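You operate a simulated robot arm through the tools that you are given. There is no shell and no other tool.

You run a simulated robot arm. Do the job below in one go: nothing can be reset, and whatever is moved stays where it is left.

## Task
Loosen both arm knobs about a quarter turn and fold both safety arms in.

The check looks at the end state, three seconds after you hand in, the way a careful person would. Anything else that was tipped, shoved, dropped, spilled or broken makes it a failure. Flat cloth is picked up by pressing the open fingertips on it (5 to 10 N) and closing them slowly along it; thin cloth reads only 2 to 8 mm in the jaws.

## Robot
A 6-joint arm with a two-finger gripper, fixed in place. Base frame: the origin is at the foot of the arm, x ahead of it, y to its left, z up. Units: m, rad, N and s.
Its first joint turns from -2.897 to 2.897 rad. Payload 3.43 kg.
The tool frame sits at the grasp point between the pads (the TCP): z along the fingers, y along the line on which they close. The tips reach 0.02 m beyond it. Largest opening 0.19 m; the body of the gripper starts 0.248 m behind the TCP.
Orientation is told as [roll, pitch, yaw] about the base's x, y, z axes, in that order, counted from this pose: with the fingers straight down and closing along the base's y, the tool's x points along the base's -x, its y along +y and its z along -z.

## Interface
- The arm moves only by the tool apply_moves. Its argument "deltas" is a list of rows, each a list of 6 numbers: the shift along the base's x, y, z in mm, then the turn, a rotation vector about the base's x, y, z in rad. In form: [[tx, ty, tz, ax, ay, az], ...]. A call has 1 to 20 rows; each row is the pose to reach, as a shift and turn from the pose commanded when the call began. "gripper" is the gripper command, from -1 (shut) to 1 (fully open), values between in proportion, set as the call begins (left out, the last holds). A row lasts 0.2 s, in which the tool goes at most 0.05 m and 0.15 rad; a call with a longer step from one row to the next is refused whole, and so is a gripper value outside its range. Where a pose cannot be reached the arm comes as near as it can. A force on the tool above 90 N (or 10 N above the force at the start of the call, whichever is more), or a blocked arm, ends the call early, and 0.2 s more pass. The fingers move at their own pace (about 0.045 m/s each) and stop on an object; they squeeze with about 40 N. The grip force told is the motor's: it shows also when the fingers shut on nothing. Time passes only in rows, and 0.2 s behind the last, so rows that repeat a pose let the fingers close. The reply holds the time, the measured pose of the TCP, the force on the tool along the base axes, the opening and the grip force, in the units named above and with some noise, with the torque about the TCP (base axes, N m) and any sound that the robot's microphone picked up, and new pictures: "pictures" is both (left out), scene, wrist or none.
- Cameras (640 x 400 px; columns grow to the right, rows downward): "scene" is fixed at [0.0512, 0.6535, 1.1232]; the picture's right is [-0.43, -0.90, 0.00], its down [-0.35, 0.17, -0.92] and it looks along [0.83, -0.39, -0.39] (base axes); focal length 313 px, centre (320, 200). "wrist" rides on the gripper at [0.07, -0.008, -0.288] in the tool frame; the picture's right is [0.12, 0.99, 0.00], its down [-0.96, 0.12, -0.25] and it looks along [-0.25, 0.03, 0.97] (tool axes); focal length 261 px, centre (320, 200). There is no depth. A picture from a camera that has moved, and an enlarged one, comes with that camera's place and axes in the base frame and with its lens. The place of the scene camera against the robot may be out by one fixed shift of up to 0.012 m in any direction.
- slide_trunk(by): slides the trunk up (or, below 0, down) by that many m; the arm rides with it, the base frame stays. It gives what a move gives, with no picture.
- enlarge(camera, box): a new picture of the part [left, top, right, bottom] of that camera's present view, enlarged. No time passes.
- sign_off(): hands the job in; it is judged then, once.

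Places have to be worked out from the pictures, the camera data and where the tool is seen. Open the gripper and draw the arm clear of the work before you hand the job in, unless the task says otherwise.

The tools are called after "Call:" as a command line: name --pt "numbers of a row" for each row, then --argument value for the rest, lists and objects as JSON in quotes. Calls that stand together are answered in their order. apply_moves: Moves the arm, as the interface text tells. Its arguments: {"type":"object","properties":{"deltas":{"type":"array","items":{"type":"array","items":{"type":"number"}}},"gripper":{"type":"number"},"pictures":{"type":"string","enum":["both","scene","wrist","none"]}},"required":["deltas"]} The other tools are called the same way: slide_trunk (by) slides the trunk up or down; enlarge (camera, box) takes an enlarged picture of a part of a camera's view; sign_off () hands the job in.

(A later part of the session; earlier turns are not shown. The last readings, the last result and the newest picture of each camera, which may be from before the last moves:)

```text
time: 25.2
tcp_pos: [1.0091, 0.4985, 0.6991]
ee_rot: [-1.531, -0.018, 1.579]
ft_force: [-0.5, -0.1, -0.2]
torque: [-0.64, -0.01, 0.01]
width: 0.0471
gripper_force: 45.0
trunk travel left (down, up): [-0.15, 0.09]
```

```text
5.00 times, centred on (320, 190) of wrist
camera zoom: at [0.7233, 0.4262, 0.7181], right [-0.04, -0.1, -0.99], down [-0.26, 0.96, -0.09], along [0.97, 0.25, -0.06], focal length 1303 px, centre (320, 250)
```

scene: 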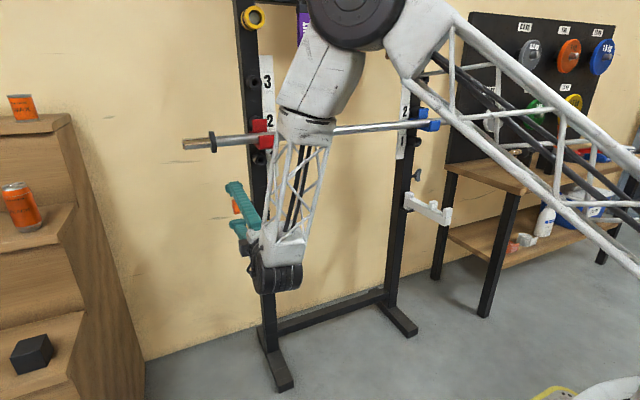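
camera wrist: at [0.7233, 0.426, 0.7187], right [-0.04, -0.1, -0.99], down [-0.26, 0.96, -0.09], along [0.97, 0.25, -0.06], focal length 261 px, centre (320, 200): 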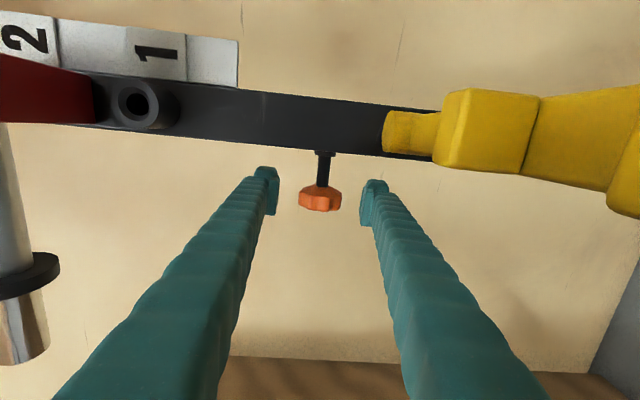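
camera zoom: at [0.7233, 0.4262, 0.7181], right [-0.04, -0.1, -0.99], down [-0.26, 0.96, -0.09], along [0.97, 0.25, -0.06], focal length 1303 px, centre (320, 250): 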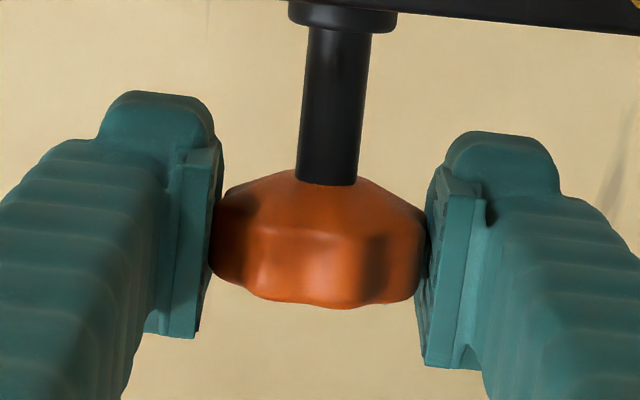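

Grip is clean with almost no side load this time. I run the second stroke, 0.53 rad about +y, with a small ramped correction.

Call:
apply_moves --pt "0.3 0 0.5 0 0.06 0" --pt "0.6 0 1 0 0.12 0" --pt "1 0.5 1 0 0.18 0" --pt "1 0.5 1.5 0 0.24 0" --pt "1 0.5 1.5 0 0.3 0" --pt "1 1 2 0 0.36 0" --pt "1 1 2 0 0.42 0" --pt "1 1 2 0 0.48 0" --pt "1 1 2 0 0.53 0" --pt "1 1 2 0 0.53 0" --pictures "wrist"

Call:
enlarge --camera "wrist" --box '[270, 150, 370, 230]'

Call:
enlarge --camera "scene" --box '[226, 192, 258, 222]'

```text
time: 27.4
tcp_pos: [1.0104, 0.4988, 0.6996]
ee_rot: [-0.998, -0.018, 1.568]
ft_force: [-16.2, -7.6, -30.9]
torque: [-0.64, 0.02, 0.22]
width: 0.0466
gripper_force: 44.8
trunk travel left (down, up): [-0.15, 0.09]
camera wrist: at [0.773, 0.4268, 0.8615], right [-0.54, -0.1, -0.84], down [-0.27, 0.96, 0.05], along [0.8, 0.25, -0.55], focal length 261 px, centre (320, 200)
```

wrist: 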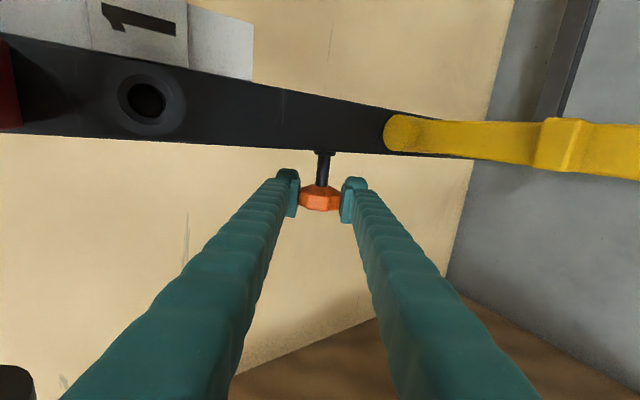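

```text
5.00 times, centred on (320, 190) of wrist
camera zoom: at [0.773, 0.4268, 0.8615], right [-0.54, -0.1, -0.84], down [-0.27, 0.96, 0.05], along [0.8, 0.25, -0.55], focal length 1303 px, centre (320, 250)
```

zoom: 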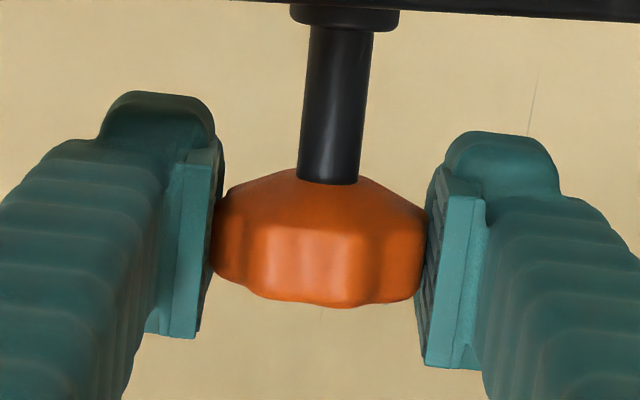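

```text
13.33 times, centred on (242, 207) of scene
camera zoom: at [0.0512, 0.6535, 1.1232], right [-0.43, -0.9, 0.0], down [-0.35, 0.17, -0.92], along [0.83, -0.39, -0.39], focal length 4176 px, centre (1360, 107)
```

zoom: 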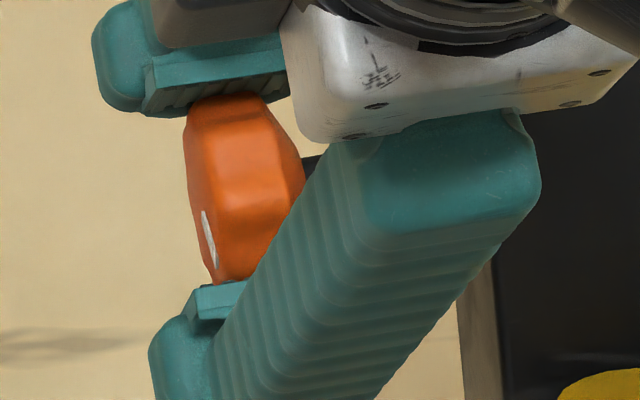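

The white mark moved up by about 3 mm, matching a total turn of roughly 59° so far. I open, return to level, and regrip for the last stroke of about 0.54 rad.

Call:
apply_moves --pt "0 0 0 0 0 0" --pt "0 0 0 0 0 0" --pt "0 0 0 0 0 0" --pt "0 0 0 0 0 0" --pt "-0.5 0 -0.5 0 -0.1 0" --pt "-0.5 0 -1 0 -0.2 0" --pt "-1 0 -1 0 -0.3 0" --pt "-1 0 -1 0 -0.4 0" --pt "-1 0 -1 0 -0.5 0" --pt "-1 0 -1 0 -0.54 0" --pt "-1 0 -1 0 -0.54 0" --gripper 0.0 --pictures "wrist"

Call:
enlarge --camera "wrist" --box '[270, 150, 370, 230]'

```text
time: 29.8
tcp_pos: [1.0095, 0.5014, 0.7019]
ee_rot: [-1.546, -0.021, 1.577]
ft_force: [0.4, 0.1, 0.0]
torque: [-0.02, 0.02, -0.04]
width: 0.0949
gripper_force: 0.0
trunk travel left (down, up): [-0.15, 0.09]
camera wrist: at [0.723, 0.4273, 0.7172], right [-0.03, -0.1, -0.99], down [-0.26, 0.96, -0.09], along [0.97, 0.25, -0.05], focal length 261 px, centre (320, 200)
```

wrist: 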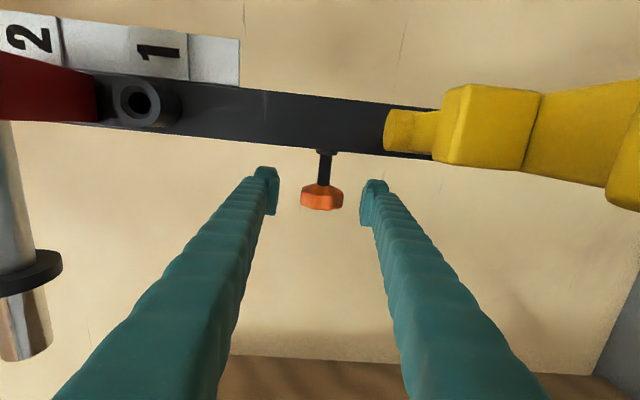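

```text
5.00 times, centred on (320, 190) of wrist
camera zoom: at [0.723, 0.4273, 0.7172], right [-0.03, -0.1, -0.99], down [-0.26, 0.96, -0.09], along [0.97, 0.25, -0.05], focal length 1303 px, centre (320, 250)
```

zoom: 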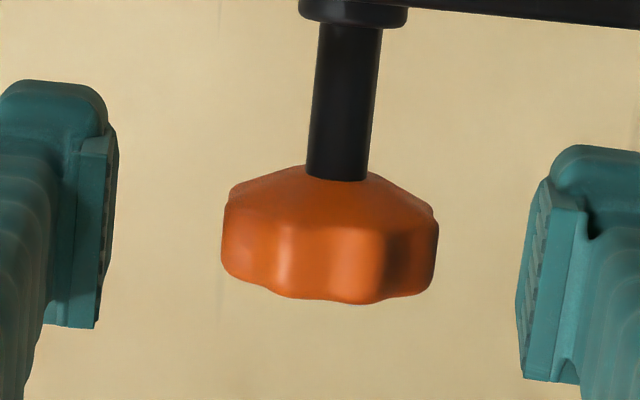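

The knob sits about 2 mm low relative to the jaw centre; I correct and close for the third stroke.

Call:
apply_moves --pt "0 -2 -2 0 0 0" --pt "0 -2 -2 0 0 0" --pt "0 -2 -2 0 0 0" --pt "0 -2 -2 0 0 0" --pt "0 -2 -2 0 0 0" --gripper -1 --pictures "none"

Call:
enlarge --camera "wrist" --box '[270, 150, 370, 230]'

```text
time: 31.0
tcp_pos: [1.0095, 0.4983, 0.6999]
ee_rot: [-1.541, -0.017, 1.577]
ft_force: [-0.3, -0.1, -1.4]
torque: [-0.87, -0.01, -0.01]
width: 0.0467
gripper_force: 45.2
trunk travel left (down, up): [-0.15, 0.09]
```

```text
5.00 times, centred on (320, 190) of wrist
camera zoom: at [0.7233, 0.4249, 0.7154], right [-0.03, -0.1, -0.99], down [-0.26, 0.96, -0.09], along [0.97, 0.25, -0.05], focal length 1303 px, centre (320, 250)
```

zoom: 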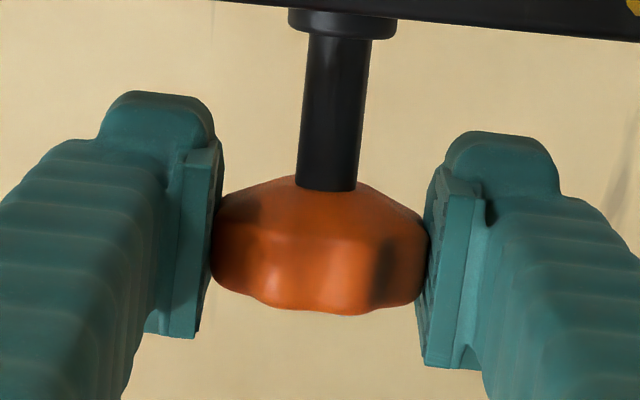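

Grip is centred with almost no load. I run the third stroke of 0.54 rad.

Call:
apply_moves --pt "0 0 0 0 0.06 0" --pt "0 0 0 0 0.12 0" --pt "0 0 0 0 0.18 0" --pt "0 0 0 0 0.24 0" --pt "0 0 0 0 0.3 0" --pt "0 0 0 0 0.36 0" --pt "0 0 0 0 0.42 0" --pt "0 0 0 0 0.48 0" --pt "0 0 0 0 0.54 0" --pt "0 0 0 0 0.54 0" --pictures "wrist"

Call:
enlarge --camera "wrist" --box '[270, 150, 370, 230]'

Call:
enlarge --camera "scene" --box '[226, 192, 258, 222]'

```text
time: 33.2
tcp_pos: [1.009, 0.4983, 0.7005]
ee_rot: [-1.002, -0.02, 1.568]
ft_force: [10.0, 17.0, 7.1]
torque: [-0.38, 0.0, 0.47]
width: 0.0468
gripper_force: 45.0
trunk travel left (down, up): [-0.15, 0.09]
camera wrist: at [0.7721, 0.4248, 0.8608], right [-0.54, -0.1, -0.84], down [-0.27, 0.96, 0.06], along [0.8, 0.25, -0.54], focal length 261 px, centre (320, 200)
```

wrist: 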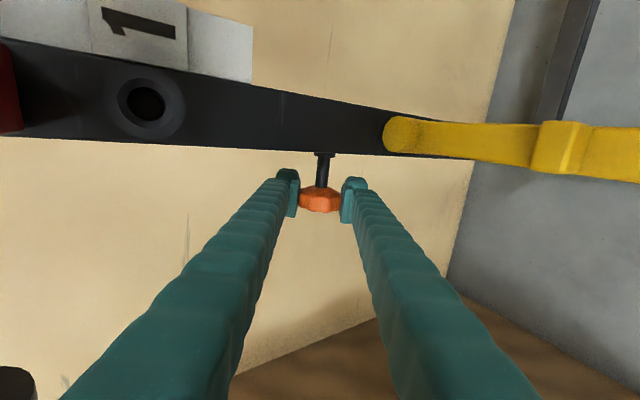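

```text
5.00 times, centred on (320, 190) of wrist
camera zoom: at [0.7721, 0.4248, 0.8608], right [-0.54, -0.1, -0.84], down [-0.27, 0.96, 0.06], along [0.8, 0.25, -0.54], focal length 1303 px, centre (320, 250)
```

zoom: 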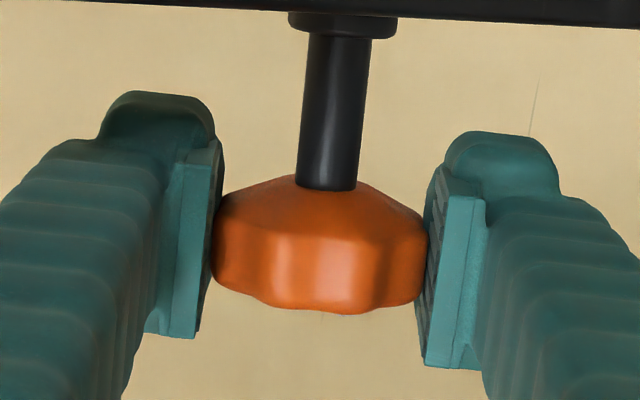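

```text
13.33 times, centred on (242, 207) of scene
camera zoom: at [0.0512, 0.6535, 1.1232], right [-0.43, -0.9, 0.0], down [-0.35, 0.17, -0.92], along [0.83, -0.39, -0.39], focal length 4176 px, centre (1360, 107)
```

zoom: 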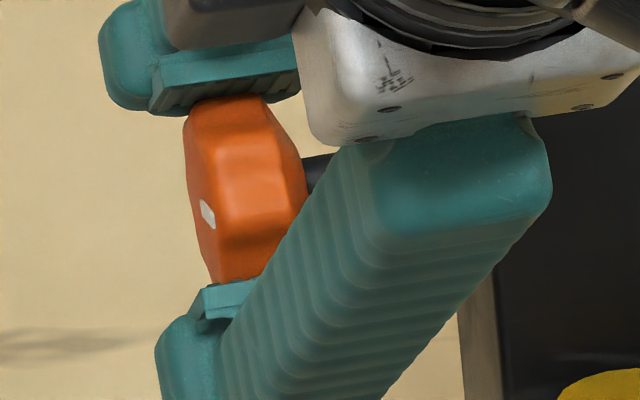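

The white mark now points toward me instead of down, i.e. about 90° counter-clockwise as seen from the knob's face. I open the jaws, level the tool, and draw straight back clear of the knob.

Call:
apply_moves --pt "0 0 0 0 0 0" --pt "0 0 0 0 0 0" --pt "0 0 0 0 0 0" --pt "0 0 0 0 0 0" --pt "0 0 0 0 -0.1 0" --pt "0 0 0 0 -0.2 0" --pt "0 0 0 0 -0.3 0" --pt "0 0 0 0 -0.4 0" --pt "0 0 0 0 -0.5 0" --pt "0 0 0 0 -0.54 0" --pt "-45 2 0 0 -0.54 0" --pt "-90 4 0 0 -0.54 0" --pt "-135 6 0 0 -0.54 0" --pt "-180 8 0 0 -0.54 0" --pt "-225 10 0 0 -0.54 0" --pt "-270 12 0 0 -0.54 0" --pt "-310 12 0 0 -0.54 0" --pt "-310 12 0 0 -0.54 0" --gripper 0.0

Call:
enlarge --camera "scene" --box '[222, 185, 286, 225]'

```text
time: 37.0
tcp_pos: [0.6984, 0.5098, 0.6998]
ee_rot: [-1.541, -0.017, 1.578]
ft_force: [0.0, 0.5, -0.4]
torque: [-0.03, 0.01, -0.05]
width: 0.0951
gripper_force: 0.0
trunk travel left (down, up): [-0.15, 0.09]
camera wrist: at [0.4123, 0.4372, 0.7146], right [-0.03, -0.1, -0.99], down [-0.26, 0.96, -0.09], along [0.97, 0.25, -0.05], focal length 261 px, centre (320, 200)
```

scene: 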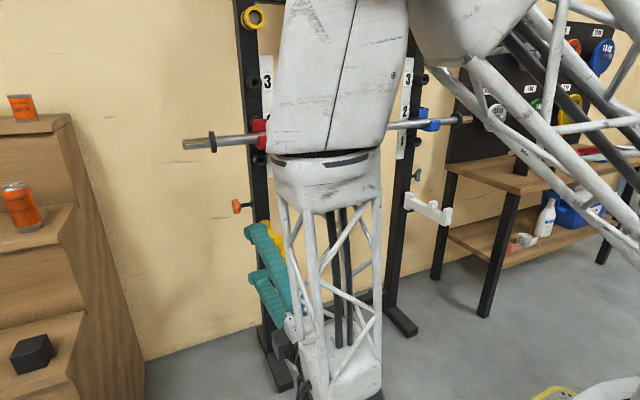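
wrist: 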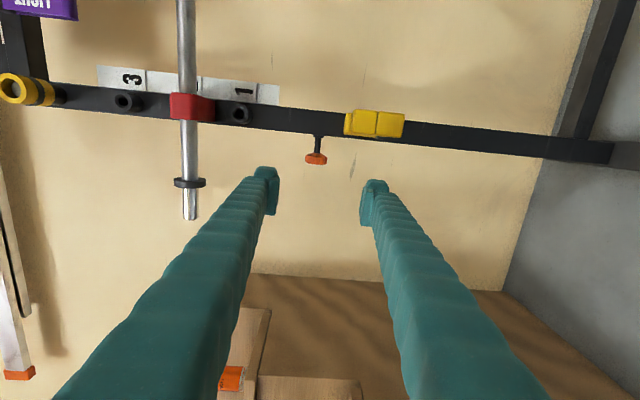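

```text
10.00 times, centred on (254, 205) of scene
camera zoom: at [0.0512, 0.6535, 1.1232], right [-0.43, -0.9, 0.0], down [-0.35, 0.17, -0.92], along [0.83, -0.39, -0.39], focal length 3132 px, centre (980, 150)
```

zoom: 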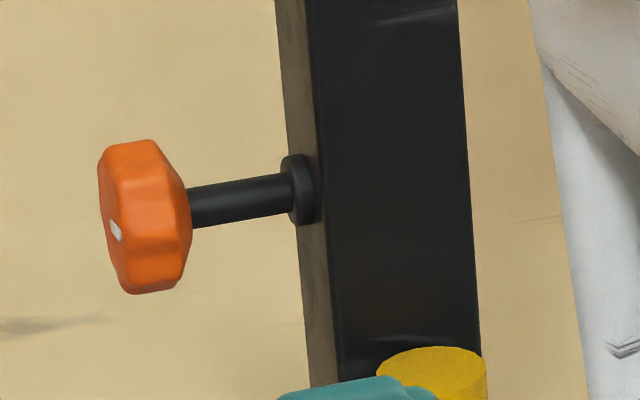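

The mark confirms a quarter turn on the left knob. From this wrist view the yellow arm spans y≈0.405–0.434, z≈0.60–0.67 with its tip at x≈0.757; I close the fingers, lower to z≈0.622 and come alongside its outer face.

Call:
apply_moves --pt "0 0 -20 0 0 0" --pt "0 0 -40 0 0 0" --pt "0 0 -60 0 0 0" --pt "0 0 -78 0 0 0" --pt "0 0 -78 0 0 0" --pt "30 0 -78 0 0 0" --pt "60 0 -78 0 0 0" --pt "87 0 -78 0 0 0" --pt "87 0 -78 0 0 0" --gripper -1

```text
time: 39.0
tcp_pos: [0.7872, 0.5089, 0.6197]
ee_rot: [-1.541, -0.018, 1.579]
ft_force: [-0.1, -0.3, -0.2]
torque: [-0.01, 0.04, 0.03]
width: 0.0
gripper_force: 34.1
trunk travel left (down, up): [-0.15, 0.09]
camera wrist: at [0.5009, 0.434, 0.6353], right [-0.03, -0.1, -0.99], down [-0.26, 0.96, -0.09], along [0.97, 0.25, -0.05], focal length 261 px, centre (320, 200)
```

scene: 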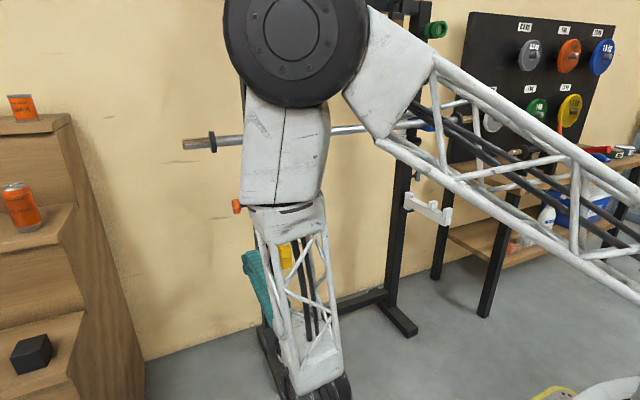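
wrist: 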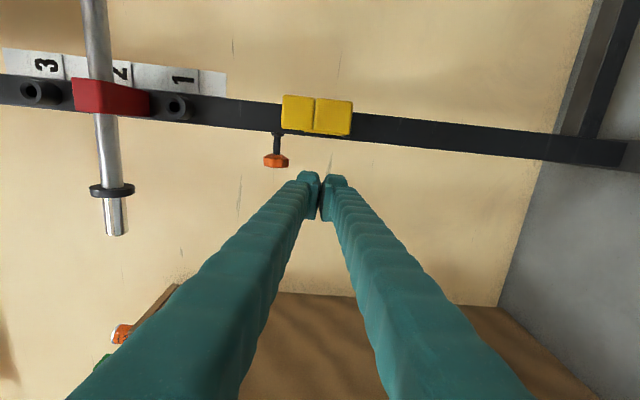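

Triangulated tip: x=0.754, outer face y=0.4355, bottom z=0.5985, so contact should come at tool y≈0.457. I push slowly in -y along the arc's first 15° and watch the force.

Call:
apply_moves --pt "0 -20 2 0 0 0" --pt "0 -40 4 0 0 0" --pt "0 -50 4 0 0 0" --pt "0 -56 4 0 0 0" --pt "0 -62 4 0 0 0" --pt "0 -68 4 0 0 0" --pt "0 -74 4 0 0 0" --pt "0 -80 4 0 0 0" --pt "0 -80 4 0 0 0"

```text
time: 41.0
tcp_pos: [0.7861, 0.4295, 0.6249]
ee_rot: [-1.541, -0.02, 1.578]
ft_force: [0.6, 0.5, 0.5]
torque: [-0.03, 0.02, -0.03]
width: 0.0001
gripper_force: 34.4
trunk travel left (down, up): [-0.15, 0.09]
camera wrist: at [0.5001, 0.3564, 0.6401], right [-0.03, -0.1, -0.99], down [-0.26, 0.96, -0.09], along [0.97, 0.25, -0.05], focal length 261 px, centre (320, 200)
```

scene: 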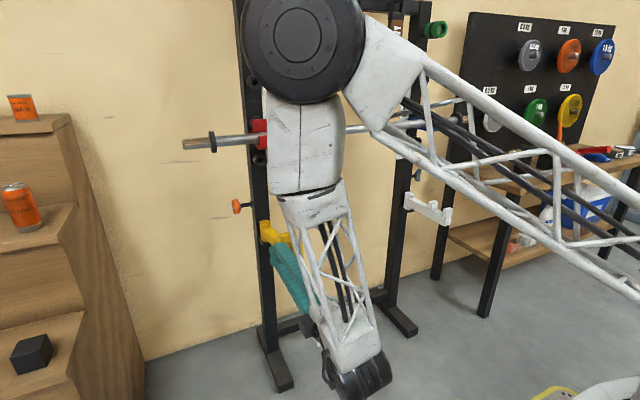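
wrist: 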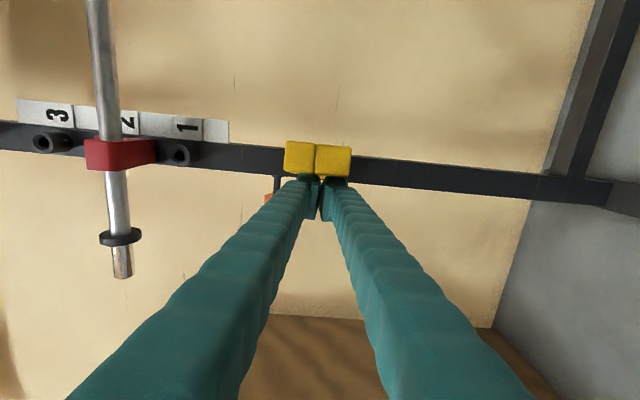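

The arm swings freely: its tip's outer face has moved to y≈0.399 with hardly any force, so the knob really released it. I continue along the arc to about 45°.

Call:
apply_moves --pt "0 -12 0 0 0 0" --pt "2 -22 0 0 0 0" --pt "4 -31.5 0 0 0 0" --pt "7.5 -41 0 0 0 0" --pt "11 -50 0 0 0 0" --pt "15.5 -59 0 0 0 0" --pt "20 -67.5 0 0 0 0" --pt "26 -76 0 0 0 0" --pt "31.5 -84 0 0 0 0" --pt "31.5 -84 0 0 0 0"

```text
time: 43.2
tcp_pos: [0.8174, 0.3449, 0.6268]
ee_rot: [-1.541, -0.02, 1.578]
ft_force: [0.0, -0.5, 0.1]
torque: [0.03, 0.03, 0.0]
width: 0.0
gripper_force: 34.6
trunk travel left (down, up): [-0.15, 0.09]
camera wrist: at [0.5315, 0.2721, 0.6422], right [-0.03, -0.1, -0.99], down [-0.26, 0.96, -0.09], along [0.97, 0.25, -0.05], focal length 261 px, centre (320, 200)
```

scene: 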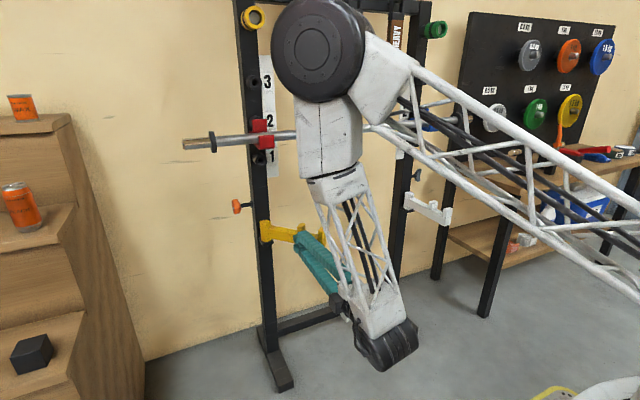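
wrist: 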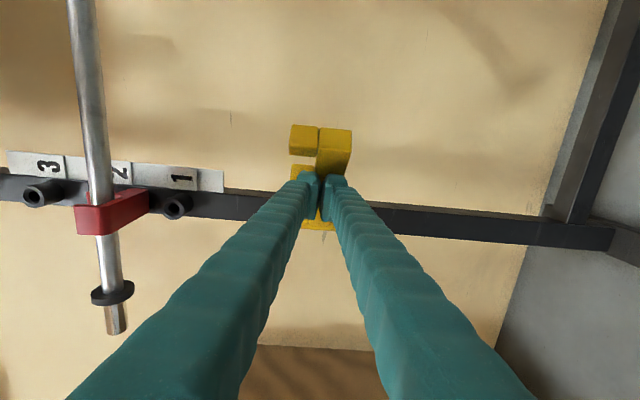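

About 45° reached with negligible force. I continue along the arc toward about 83°.

Call:
apply_moves --pt "7 -7 0 0 0 0" --pt "13.6 -13.7 0 0 0 0" --pt "21 -20 0 0 0 0" --pt "28.6 -26.4 0 0 0 0" --pt "37 -32 0 0 0 0" --pt "45.4 -37 0 0 0 0" --pt "54.5 -41.5 0 0 0 0" --pt "63.6 -45.4 0 0 0 0" --pt "73 -48.5 0 0 0 0" --pt "82 -51 0 0 0 0" --pt "82 -51 0 0 0 0"

Call:
enlarge --camera "scene" --box '[240, 190, 400, 300]'

```text
time: 45.6
tcp_pos: [0.9013, 0.2964, 0.6267]
ee_rot: [-1.54, -0.018, 1.578]
ft_force: [-0.2, 0.3, 0.8]
torque: [0.01, 0.0, 0.01]
width: 0.0
gripper_force: 34.6
trunk travel left (down, up): [-0.15, 0.09]
camera wrist: at [0.6151, 0.2228, 0.6414], right [-0.03, -0.1, -0.99], down [-0.26, 0.96, -0.09], along [0.97, 0.25, -0.05], focal length 261 px, centre (320, 200)
```

scene: 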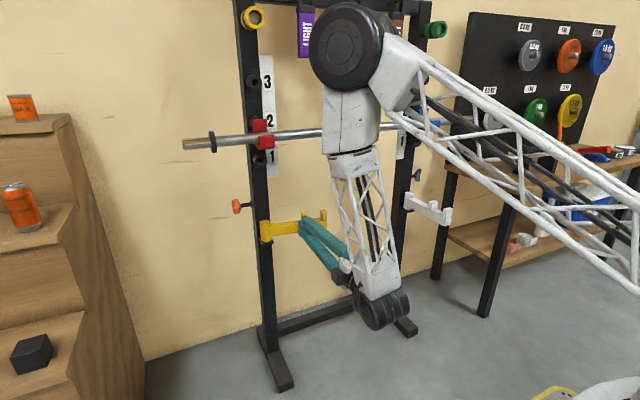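
wrist: 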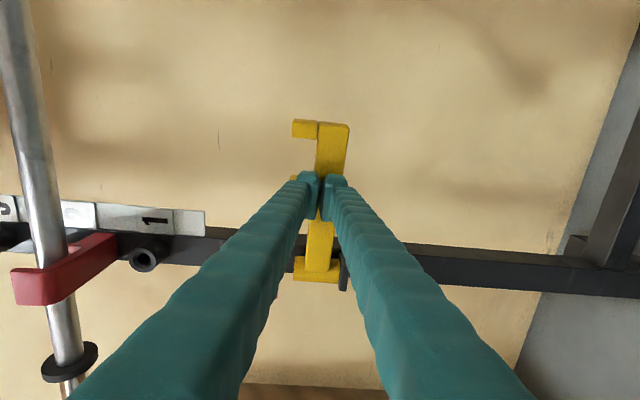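

```text
3.64 times, centred on (320, 245) of scene
camera zoom: at [0.0512, 0.6535, 1.1232], right [-0.43, -0.9, 0.0], down [-0.35, 0.17, -0.92], along [0.83, -0.39, -0.39], focal length 1139 px, centre (320, 36)
```

zoom: 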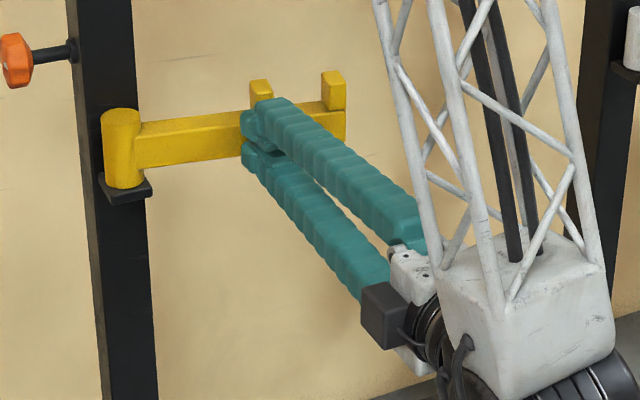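

The arm lies nearly across the rack now, around 80–85°. I push the last bit forward in small steps, watching for a stop.

Call:
apply_moves --pt "5 -1 0 0 0 0" --pt "10 -2 0 0 0 0" --pt "14 -3 0 0 0 0" --pt "18 -3 0 0 0 0" --pt "18 -3 0 0 0 0" --pictures "wrist"

Call:
enlarge --camera "scene" --box '[240, 190, 400, 300]'

```text
time: 46.8
tcp_pos: [0.9175, 0.292, 0.6244]
ee_rot: [-1.542, -0.017, 1.575]
ft_force: [-1.3, -0.4, 0.4]
torque: [-0.01, -0.01, 0.01]
width: 0.0001
gripper_force: 34.5
trunk travel left (down, up): [-0.15, 0.09]
camera wrist: at [0.6322, 0.2191, 0.6406], right [-0.03, -0.1, -0.99], down [-0.26, 0.96, -0.09], along [0.97, 0.25, -0.05], focal length 261 px, centre (320, 200)
```

wrist: 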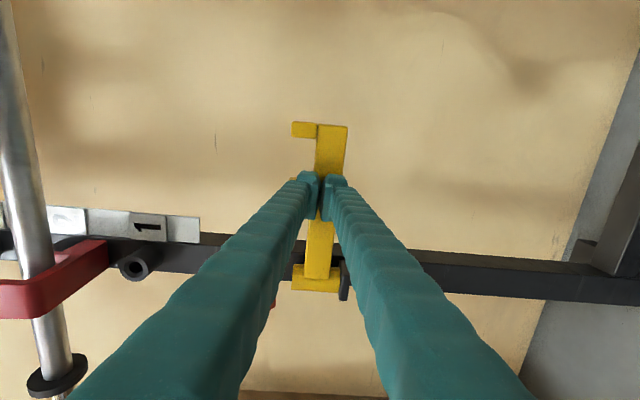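

```text
3.64 times, centred on (320, 245) of scene
camera zoom: at [0.0512, 0.6535, 1.1232], right [-0.43, -0.9, 0.0], down [-0.35, 0.17, -0.92], along [0.83, -0.39, -0.39], focal length 1139 px, centre (320, 36)
```

zoom: 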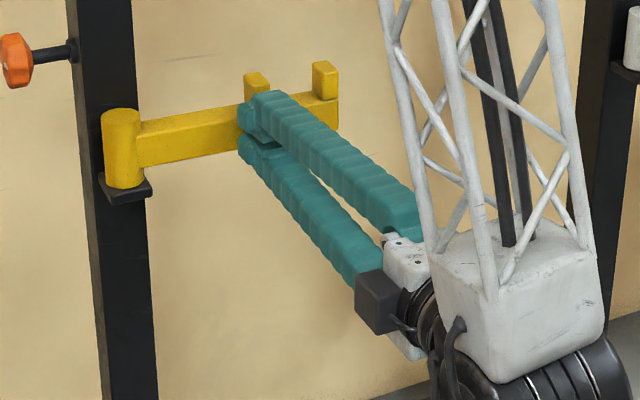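

From the slope of the bar's edges in the scene view the arm is about 82° round, and still free. I push about 20 mm further, watching for a stop.

Call:
apply_moves --pt "5 0 0 0 0 0" --pt "10 0 0 0 0 0" --pt "15 0 0 0 0 0" --pt "19 0 0 0 0 0" --pt "19 0 0 0 0 0" --pictures "wrist"

Call:
enlarge --camera "scene" --box '[240, 190, 400, 300]'

```text
time: 47.6
tcp_pos: [0.9252, 0.2916, 0.6238]
ee_rot: [-1.536, -0.015, 1.582]
ft_force: [-74.6, 8.5, 15.3]
torque: [0.5, -1.11, -0.21]
width: 0.0
gripper_force: 34.5
trunk travel left (down, up): [-0.15, 0.09]
stopped in row 3: the force on the tool passed its limit at 108 N (the readings are from after the stop); the commanded pose is now the measured one
camera wrist: at [0.6399, 0.2182, 0.6418], right [-0.03, -0.1, -0.99], down [-0.26, 0.96, -0.09], along [0.96, 0.26, -0.06], focal length 261 px, centre (320, 200)
```

wrist: 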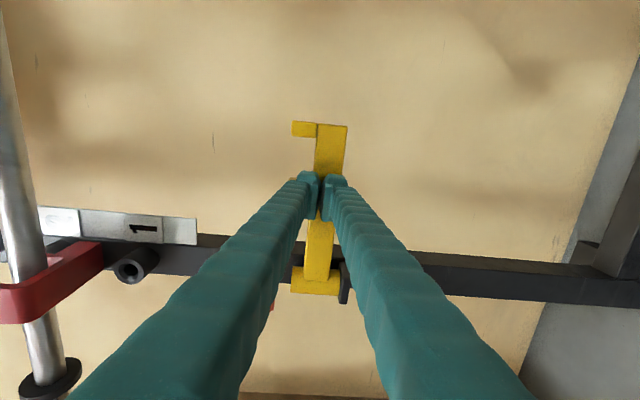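

```text
3.64 times, centred on (320, 245) of scene
camera zoom: at [0.0512, 0.6535, 1.1232], right [-0.43, -0.9, 0.0], down [-0.35, 0.17, -0.92], along [0.83, -0.39, -0.39], focal length 1139 px, centre (320, 36)
```

zoom: 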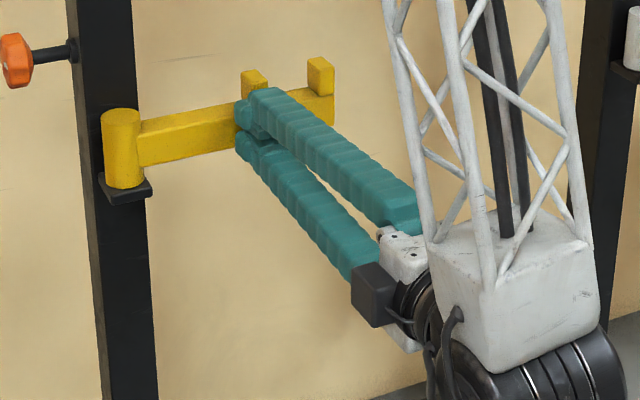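

The arm met its hinge stop (the force jumped at x≈0.925), so it is fully folded at about 85–90°. I back off gently, then lift away while tilting the tool down, to have room to cross over to the right side.

Call:
apply_moves --pt "-5 0 0 0 0 0" --pt "-15 0 0 0 0 0" --pt "-35 0 0 0 0 0" --pt "-55 0 10 0 0 0" --pt "-75 0 25 0 0 0" --pt "-90 0 45 0 0.1 0" --pt "-105 0 65 0 0.22 0" --pt "-120 0 85 0 0.35 0" --pt "-130 0 105 0 0.48 0" --pt "-140 0 125 0 0.61 0" --pt "-145 0 140 0 0.74 0" --pt "-145 0 150 0 0.87 0" --pt "-145 0 158 0 0.98 0" --pt "-145 0 158 0 1.047 0" --pt "-145 0 158 0 1.047 0"

Call:
enlarge --camera "scene" --box '[220, 180, 380, 300]'

```text
time: 50.8
tcp_pos: [0.7835, 0.2902, 0.7807]
ee_rot: [-0.489, -0.011, 1.559]
ft_force: [-0.2, 0.6, 0.0]
torque: [-0.05, -0.05, -0.04]
width: 0.0
gripper_force: 34.0
out of reach, approached as far as the arm can: row 6, 7, 8
trunk travel left (down, up): [-0.15, 0.09]
camera wrist: at [0.6561, 0.2172, 1.0378], right [-0.88, -0.1, -0.47], down [-0.21, 0.96, 0.18], along [0.43, 0.25, -0.87], focal length 261 px, centre (320, 200)
```

scene: 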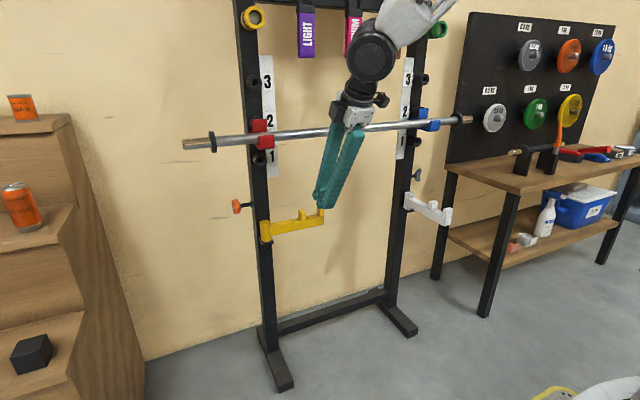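
wrist: 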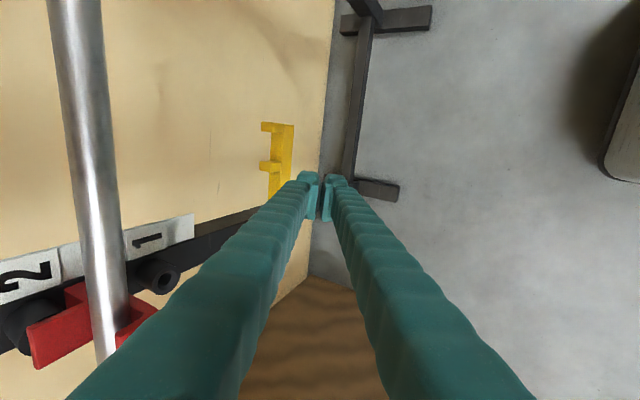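

```text
3.33 times, centred on (300, 240) of scene
camera zoom: at [0.0512, 0.6535, 1.1232], right [-0.43, -0.9, 0.0], down [-0.35, 0.17, -0.92], along [0.83, -0.39, -0.39], focal length 1044 px, centre (387, 67)
```

zoom: 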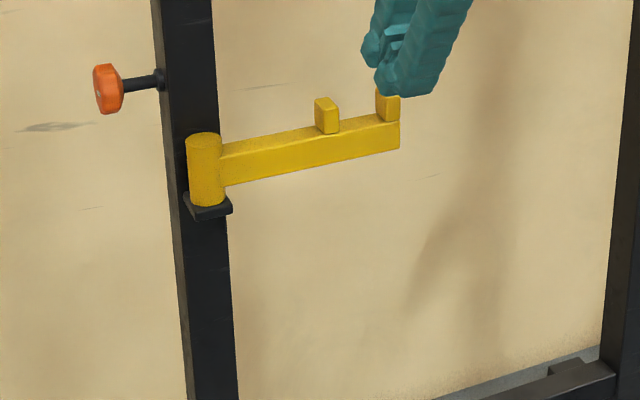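

The yellow arm's edge slope now matches 90°, so it is folded fully across. I cross to the right side at this height, well above the white arm, in two parts.

Call:
apply_moves --pt "0 -35 5 0 0 0" --pt "0 -75 10 0 0 0" --pt "0 -115 15 0 0 0" --pt "0 -155 20 0 0 0" --pt "0 -195 20 0 0 0" --pt "0 -235 20 0 0 0" --pt "0 -275 20 0 0 0" --pt "0 -290 20 0 0 0" --pictures "none"

```text
time: 52.6
tcp_pos: [0.7849, -0.0012, 0.7999]
ee_rot: [-0.488, -0.013, 1.56]
ft_force: [0.6, 0.0, 0.1]
torque: [-0.05, 0.0, 0.0]
width: 0.0
gripper_force: 34.4
trunk travel left (down, up): [-0.15, 0.09]
```

The crossing is smooth with no reach trouble. I continue to y≈-0.25 and look.

Call:
apply_moves --pt "0 -35 0 0 0 0" --pt "0 -75 0 0 0 0" --pt "0 -115 0 0 0 0" --pt "0 -155 0 0 0 0" --pt "0 -195 0 0 0 0" --pt "0 -230 0 0 0 0" --pt "0 -250 0 0 0 0" --pt "0 -250 0 0 0 0"

```text
time: 54.4
tcp_pos: [0.7872, -0.2504, 0.8016]
ee_rot: [-0.487, -0.013, 1.56]
ft_force: [0.5, 0.1, -0.6]
torque: [-0.01, 0.02, -0.04]
width: 0.0001
gripper_force: 34.3
trunk travel left (down, up): [-0.15, 0.09]
camera wrist: at [0.6586, -0.3223, 1.0587], right [-0.88, -0.1, -0.47], down [-0.21, 0.96, 0.18], along [0.43, 0.25, -0.87], focal length 261 px, centre (320, 200)
```

scene: 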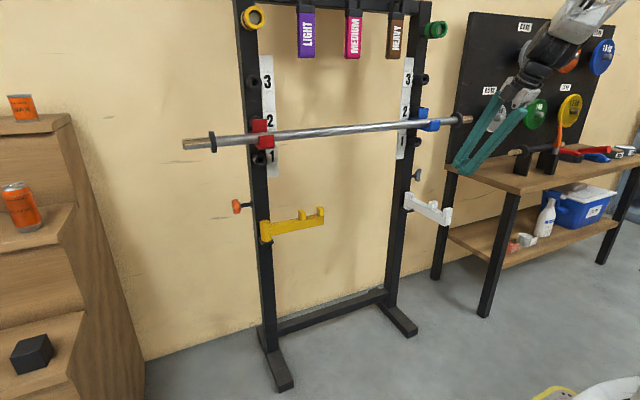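
wrist: 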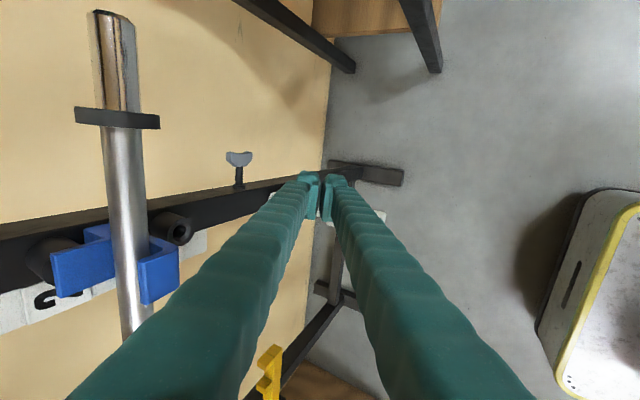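

The wing knob triangulates to about (1.01, -0.26, 0.70). I open the jaws half, and come down to a 30° down-tilt in front of it at x≈0.88.

Call:
apply_moves --pt "5 -8 -10 0 -0.05 0" --pt "20 -10 -25 0 -0.13 0" --pt "35 -10 -40 0 -0.22 0" --pt "50 -10 -55 0 -0.31 0" --pt "65 -10 -70 0 -0.4 0" --pt "80 -10 -85 0 -0.48 0" --pt "93 -10 -95 0 -0.524 0" --pt "93 -10 -95 0 -0.524 0" --gripper 0.0

Call:
enlarge --camera "wrist" --box '[270, 130, 370, 210]'

```text
time: 56.2
tcp_pos: [0.8309, -0.2564, 0.7908]
ee_rot: [-0.663, -0.016, 1.552]
ft_force: [0.5, -0.7, 0.8]
torque: [0.02, 0.06, 0.01]
width: 0.095
gripper_force: 0.2
out of reach, approached as far as the arm can: row 3, 4, 5, 6, 7, 8
trunk travel left (down, up): [-0.15, 0.09]
camera wrist: at [0.6593, -0.3271, 1.0209], right [-0.78, -0.1, -0.61], down [-0.23, 0.96, 0.14], along [0.58, 0.25, -0.78], focal length 261 px, centre (320, 200)
```

scene: 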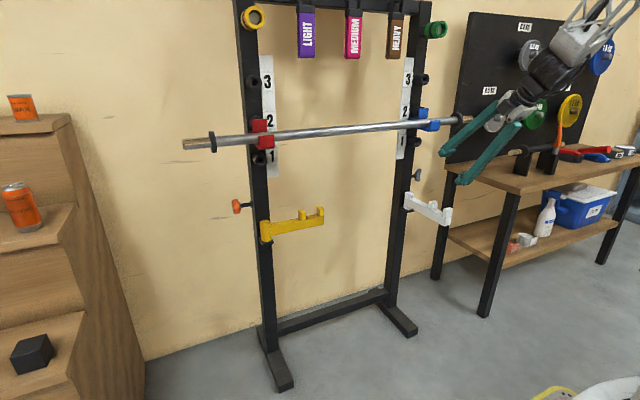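
wrist: 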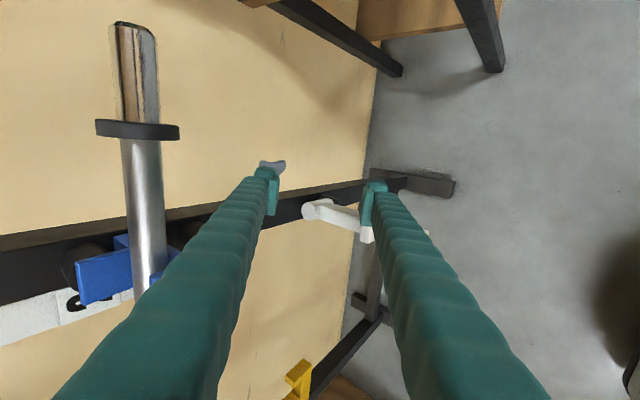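

```text
5.00 times, centred on (320, 170) of wrist
camera zoom: at [0.6593, -0.3271, 1.0209], right [-0.78, -0.1, -0.61], down [-0.23, 0.96, 0.14], along [0.58, 0.25, -0.78], focal length 1303 px, centre (320, 350)
```

zoom: 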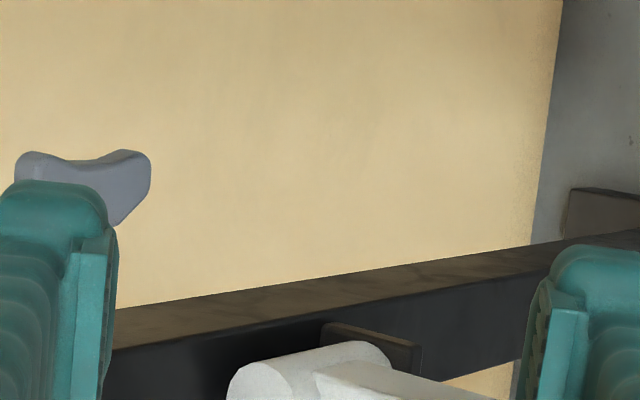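

On this side the wrist got stuck near a singularity at 50° tilt (no contact). I'll go back to the left, level the tool there as worked before, and then cross level between the bar and the arms at z≈0.77.

Call:
apply_moves --pt "-20 3 5 0 0.08 0" --pt "-45 6 10 0 0.176 0" --pt "-45 40 10 0 0.176 0" --pt "-45 80 10 0 0.176 0" --pt "-45 120 10 0 0.176 0" --pt "-45 160 10 0 0.176 0" --pt "-45 200 10 0 0.176 0" --pt "-45 240 10 0 0.176 0" --pt "-45 280 10 0 0.176 0" --pt "-45 320 10 0 0.176 0" --pt "-45 360 10 0 0.176 0" --pt "-45 400 10 0 0.176 0" --pt "-45 440 10 0 0.176 0" --pt "-45 480 10 0 0.176 0" --pt "-45 520 5 0 0.176 0" --pt "-45 546 0 0 0.176 0" --pt "-45 546 0 0 0.176 0" --gripper -1 --pictures "scene"

```text
time: 59.8
tcp_pos: [0.786, 0.2936, 0.7862]
ee_rot: [-0.488, -0.011, 1.55]
ft_force: [0.4, 0.5, 0.3]
torque: [0.02, 0.0, 0.0]
width: 0.0
gripper_force: 34.3
trunk travel left (down, up): [-0.15, 0.09]
```

scene: 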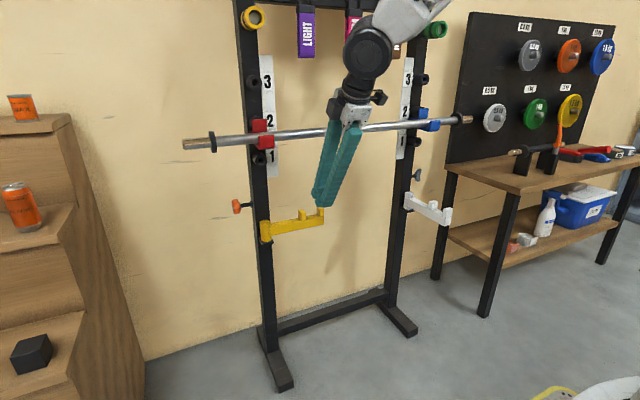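

I'm back at (0.786, 0.294, 0.786). Now I level the tool here while moving forward a little, keeping below and in front of the bar.

Call:
apply_moves --pt "10 0 0 0 -0.105 0" --pt "20 0 0 0 -0.21 0" --pt "30 0 0 0 -0.315 0" --pt "40 0 0 0 -0.42 0" --pt "50 0 0 0 -0.525 0" --pt "60 0 0 0 -0.63 0" --pt "70 0 -2 0 -0.735 0" --pt "80 0 -5 0 -0.84 0" --pt "90 0 -8 0 -0.945 0" --pt "98 0 -10 0 -1.05 0" --pt "98 0 -10 0 -1.05 0"

```text
time: 62.2
tcp_pos: [0.8858, 0.2925, 0.7762]
ee_rot: [-1.537, -0.023, 1.572]
ft_force: [-0.8, 0.5, -0.2]
torque: [0.02, 0.01, 0.01]
width: 0.0001
gripper_force: 34.9
trunk travel left (down, up): [-0.15, 0.09]
camera wrist: at [0.5989, 0.2214, 0.7924], right [-0.03, -0.1, -0.99], down [-0.25, 0.96, -0.08], along [0.97, 0.25, -0.05], focal length 261 px, centre (320, 200)
```

scene: 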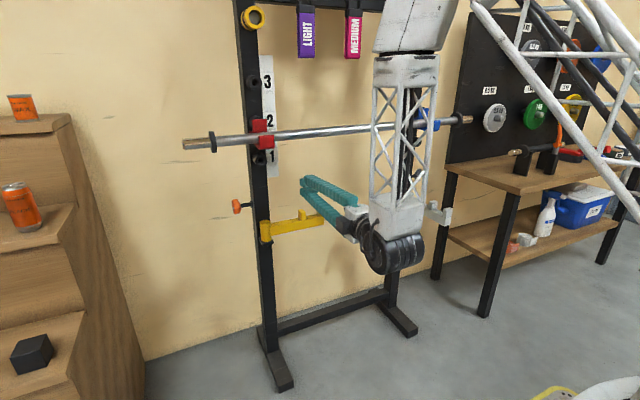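
wrist: 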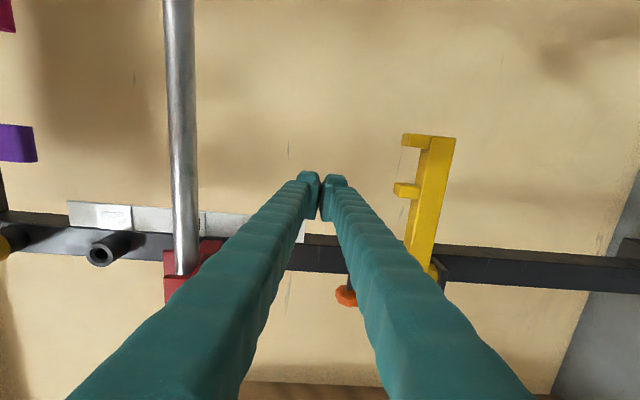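

Levelled without trouble at (0.886, 0.293, 0.776). I now cross level in an outward bow (x up to 0.95 at the middle), first halfway.

Call:
apply_moves --pt "10 -35 0 0 0 0" --pt "19 -72 0 0 0 0" --pt "29 -112 0 0 0 0" --pt "39 -152 0 0 0 0" --pt "49 -192 0 0 0 0" --pt "59 -232 0 0 0 0" --pt "63 -265 0 0 0 0" --pt "64 -292 0 0 0 0" --pt "64 -292 0 0 0 0" --pictures "scene"

```text
time: 64.2
tcp_pos: [0.9431, 0.0571, 0.7771]
ee_rot: [-1.539, -0.018, 1.485]
ft_force: [0.0, 0.4, 0.2]
torque: [-0.02, -0.01, 0.0]
width: 0.0
gripper_force: 34.2
out of reach, approached as far as the arm can: row 3, 4, 5, 6, 7, 8, 9
trunk travel left (down, up): [-0.15, 0.09]
```

scene: 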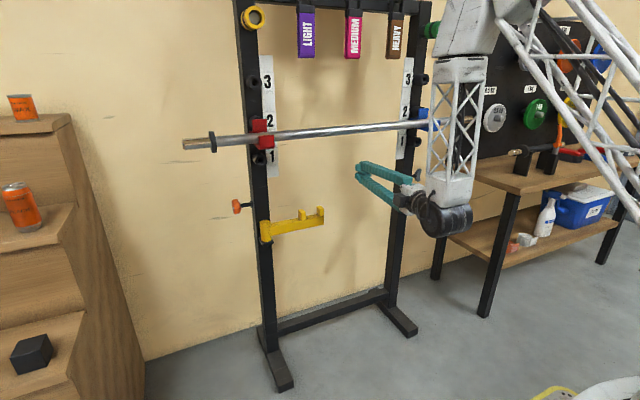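

Crossing level hits a joint limit here (the wrist's forearm roll), and the tool yawed slightly; nothing was touched. The right side needs the mirrored wrist pose, so I go back left, tilt down again, and then roll the gripper 180° in the open before crossing.

Call:
apply_moves --pt "-8 40 0 0 0 0.02" --pt "-17 80 0 0 0 0.04" --pt "-27 120 0 0 0 0.06" --pt "-37 160 0 0 0 0.08" --pt "-47 200 0 0 0 0.09" --pt "-57 235 0 0 0 0.09" --pt "-57 235 0 0 0 0.09" --pictures "none"

```text
time: 65.8
tcp_pos: [0.8829, 0.2911, 0.7742]
ee_rot: [-1.541, -0.02, 1.575]
ft_force: [-0.1, 0.1, 0.3]
torque: [0.0, -0.01, -0.03]
width: 0.0003
gripper_force: 34.3
out of reach, approached as far as the arm can: row 1, 2, 3
trunk travel left (down, up): [-0.15, 0.09]
```

Back at (0.883, 0.291, 0.774) and level. Now I tilt down to 60° while backing off, the reverse of what worked.

Call:
apply_moves --pt "-8 0 2 0 0.105 0" --pt "-18 0 5 0 0.21 0" --pt "-28 0 8 0 0.315 0" --pt "-38 0 10 0 0.42 0" --pt "-48 0 12 0 0.525 0" --pt "-58 0 14 0 0.63 0" --pt "-68 0 16 0 0.735 0" --pt "-78 0 20 0 0.84 0" --pt "-88 0 25 0 0.945 0" --pt "-98 0 30 0 1.05 0" --pt "-98 0 30 0 1.05 0" --pictures "none"

```text
time: 68.2
tcp_pos: [0.7838, 0.2895, 0.8035]
ee_rot: [-0.488, -0.014, 1.556]
ft_force: [0.4, -0.2, 0.5]
torque: [0.01, -0.03, -0.01]
width: 0.0
gripper_force: 34.6
trunk travel left (down, up): [-0.15, 0.09]
```

Tilted at (0.784, 0.290, 0.804) with no trouble. I move to the middle (y≈0) and start rolling the gripper about its own axis.

Call:
apply_moves --pt "0 -41 0 0 0 0" --pt "0 -82 0 0 0 0" --pt "0 -123 0 0 0 0" --pt "0 -164 0 0 0 0" --pt "0 -205 0 0 0 0" --pt "0 -246 0 0 0 0" --pt "0 -290 0 0 0 0" --pt "0 -290 0 0.0697 0 -0.1214" --pt "0 -290 0 0.1393 0 -0.2429" --pt "0 -290 0 0.209 0 -0.3643" --pt "0 -290 0 0.2787 0 -0.4857" --pt "0 -290 0 0.3483 0 -0.6072" --pt "0 -290 0 0.418 0 -0.7286" --pt "0 -290 0 0.4876 0 -0.85" --pt "0 -290 0 0.5573 0 -0.9715" --pt "0 -290 0 0.627 0 -1.0929" --pt "0 -290 0 0.6966 0 -1.2144" --pt "0 -290 0 0.7663 0 -1.3358" --pt "0 -290 0 0.7817 0 -1.3626" --pictures "scene"

```text
time: 72.2
tcp_pos: [0.7872, -0.0008, 0.8045]
ee_rot: [0.045, -0.525, -0.027]
ft_force: [0.4, 0.6, 0.4]
torque: [-0.02, 0.01, 0.0]
width: 0.0
gripper_force: 34.4
trunk travel left (down, up): [-0.15, 0.09]
```

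scene: 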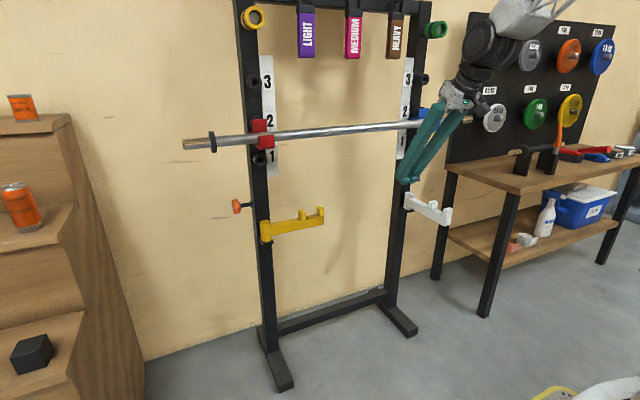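

The gripper rolled 90° without trouble. I roll the other 90° here, then move across to y≈-0.29.

Call:
apply_moves --pt "0 0 0 0.0697 0 -0.1214" --pt "0 0 0 0.1393 0 -0.2429" --pt "0 0 0 0.209 0 -0.3643" --pt "0 0 0 0.2787 0 -0.4857" --pt "0 0 0 0.3483 0 -0.6072" --pt "0 0 0 0.418 0 -0.7286" --pt "0 0 0 0.4876 0 -0.85" --pt "0 0 0 0.5573 0 -0.9715" --pt "0 0 0 0.627 0 -1.0929" --pt "0 0 0 0.6966 0 -1.2144" --pt "0 0 0 0.7663 0 -1.3358" --pt "0 0 0 0.7817 0 -1.3626" --pt "0 -41 0 0.7817 0 -1.3626" --pt "0 -82 0 0.7817 0 -1.3626" --pt "0 -123 0 0.7817 0 -1.3626" --pt "0 -164 0 0.7817 0 -1.3626" --pt "0 -205 0 0.7817 0 -1.3626" --pt "0 -246 0 0.7817 0 -1.3626" --pt "0 -285 0 0.7817 0 -1.3626" --pt "0 -285 0 0.7817 0 -1.3626"

```text
time: 76.4
tcp_pos: [0.7857, -0.2867, 0.8059]
ee_rot: [0.552, 0.008, -1.592]
ft_force: [0.2, -0.7, -0.5]
torque: [-0.03, 0.01, -0.02]
width: 0.0
gripper_force: 34.5
trunk travel left (down, up): [-0.15, 0.09]
camera wrist: at [0.6298, -0.2157, 1.0469], right [0.85, 0.1, 0.52], down [-0.05, -0.96, 0.26], along [0.53, -0.25, -0.81], focal length 261 px, centre (320, 200)
```

scene: 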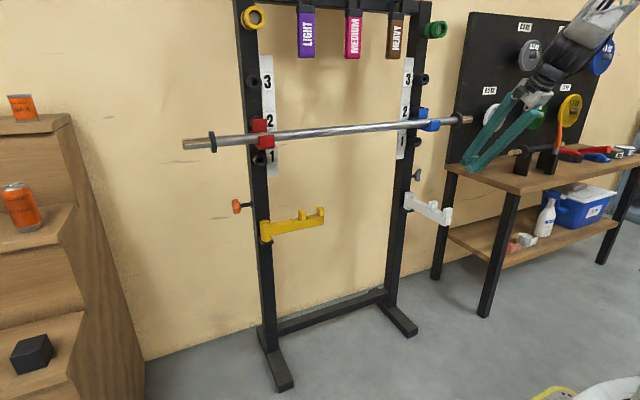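
wrist: 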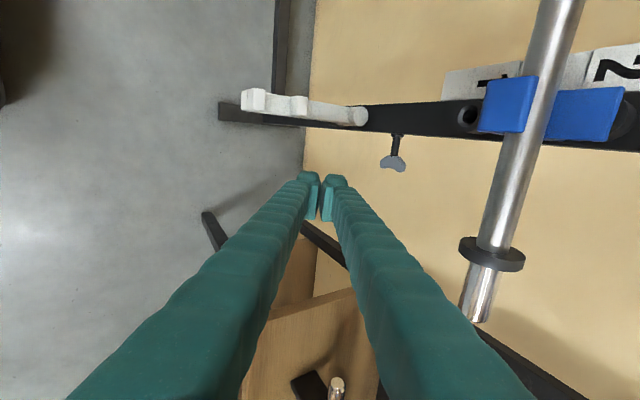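

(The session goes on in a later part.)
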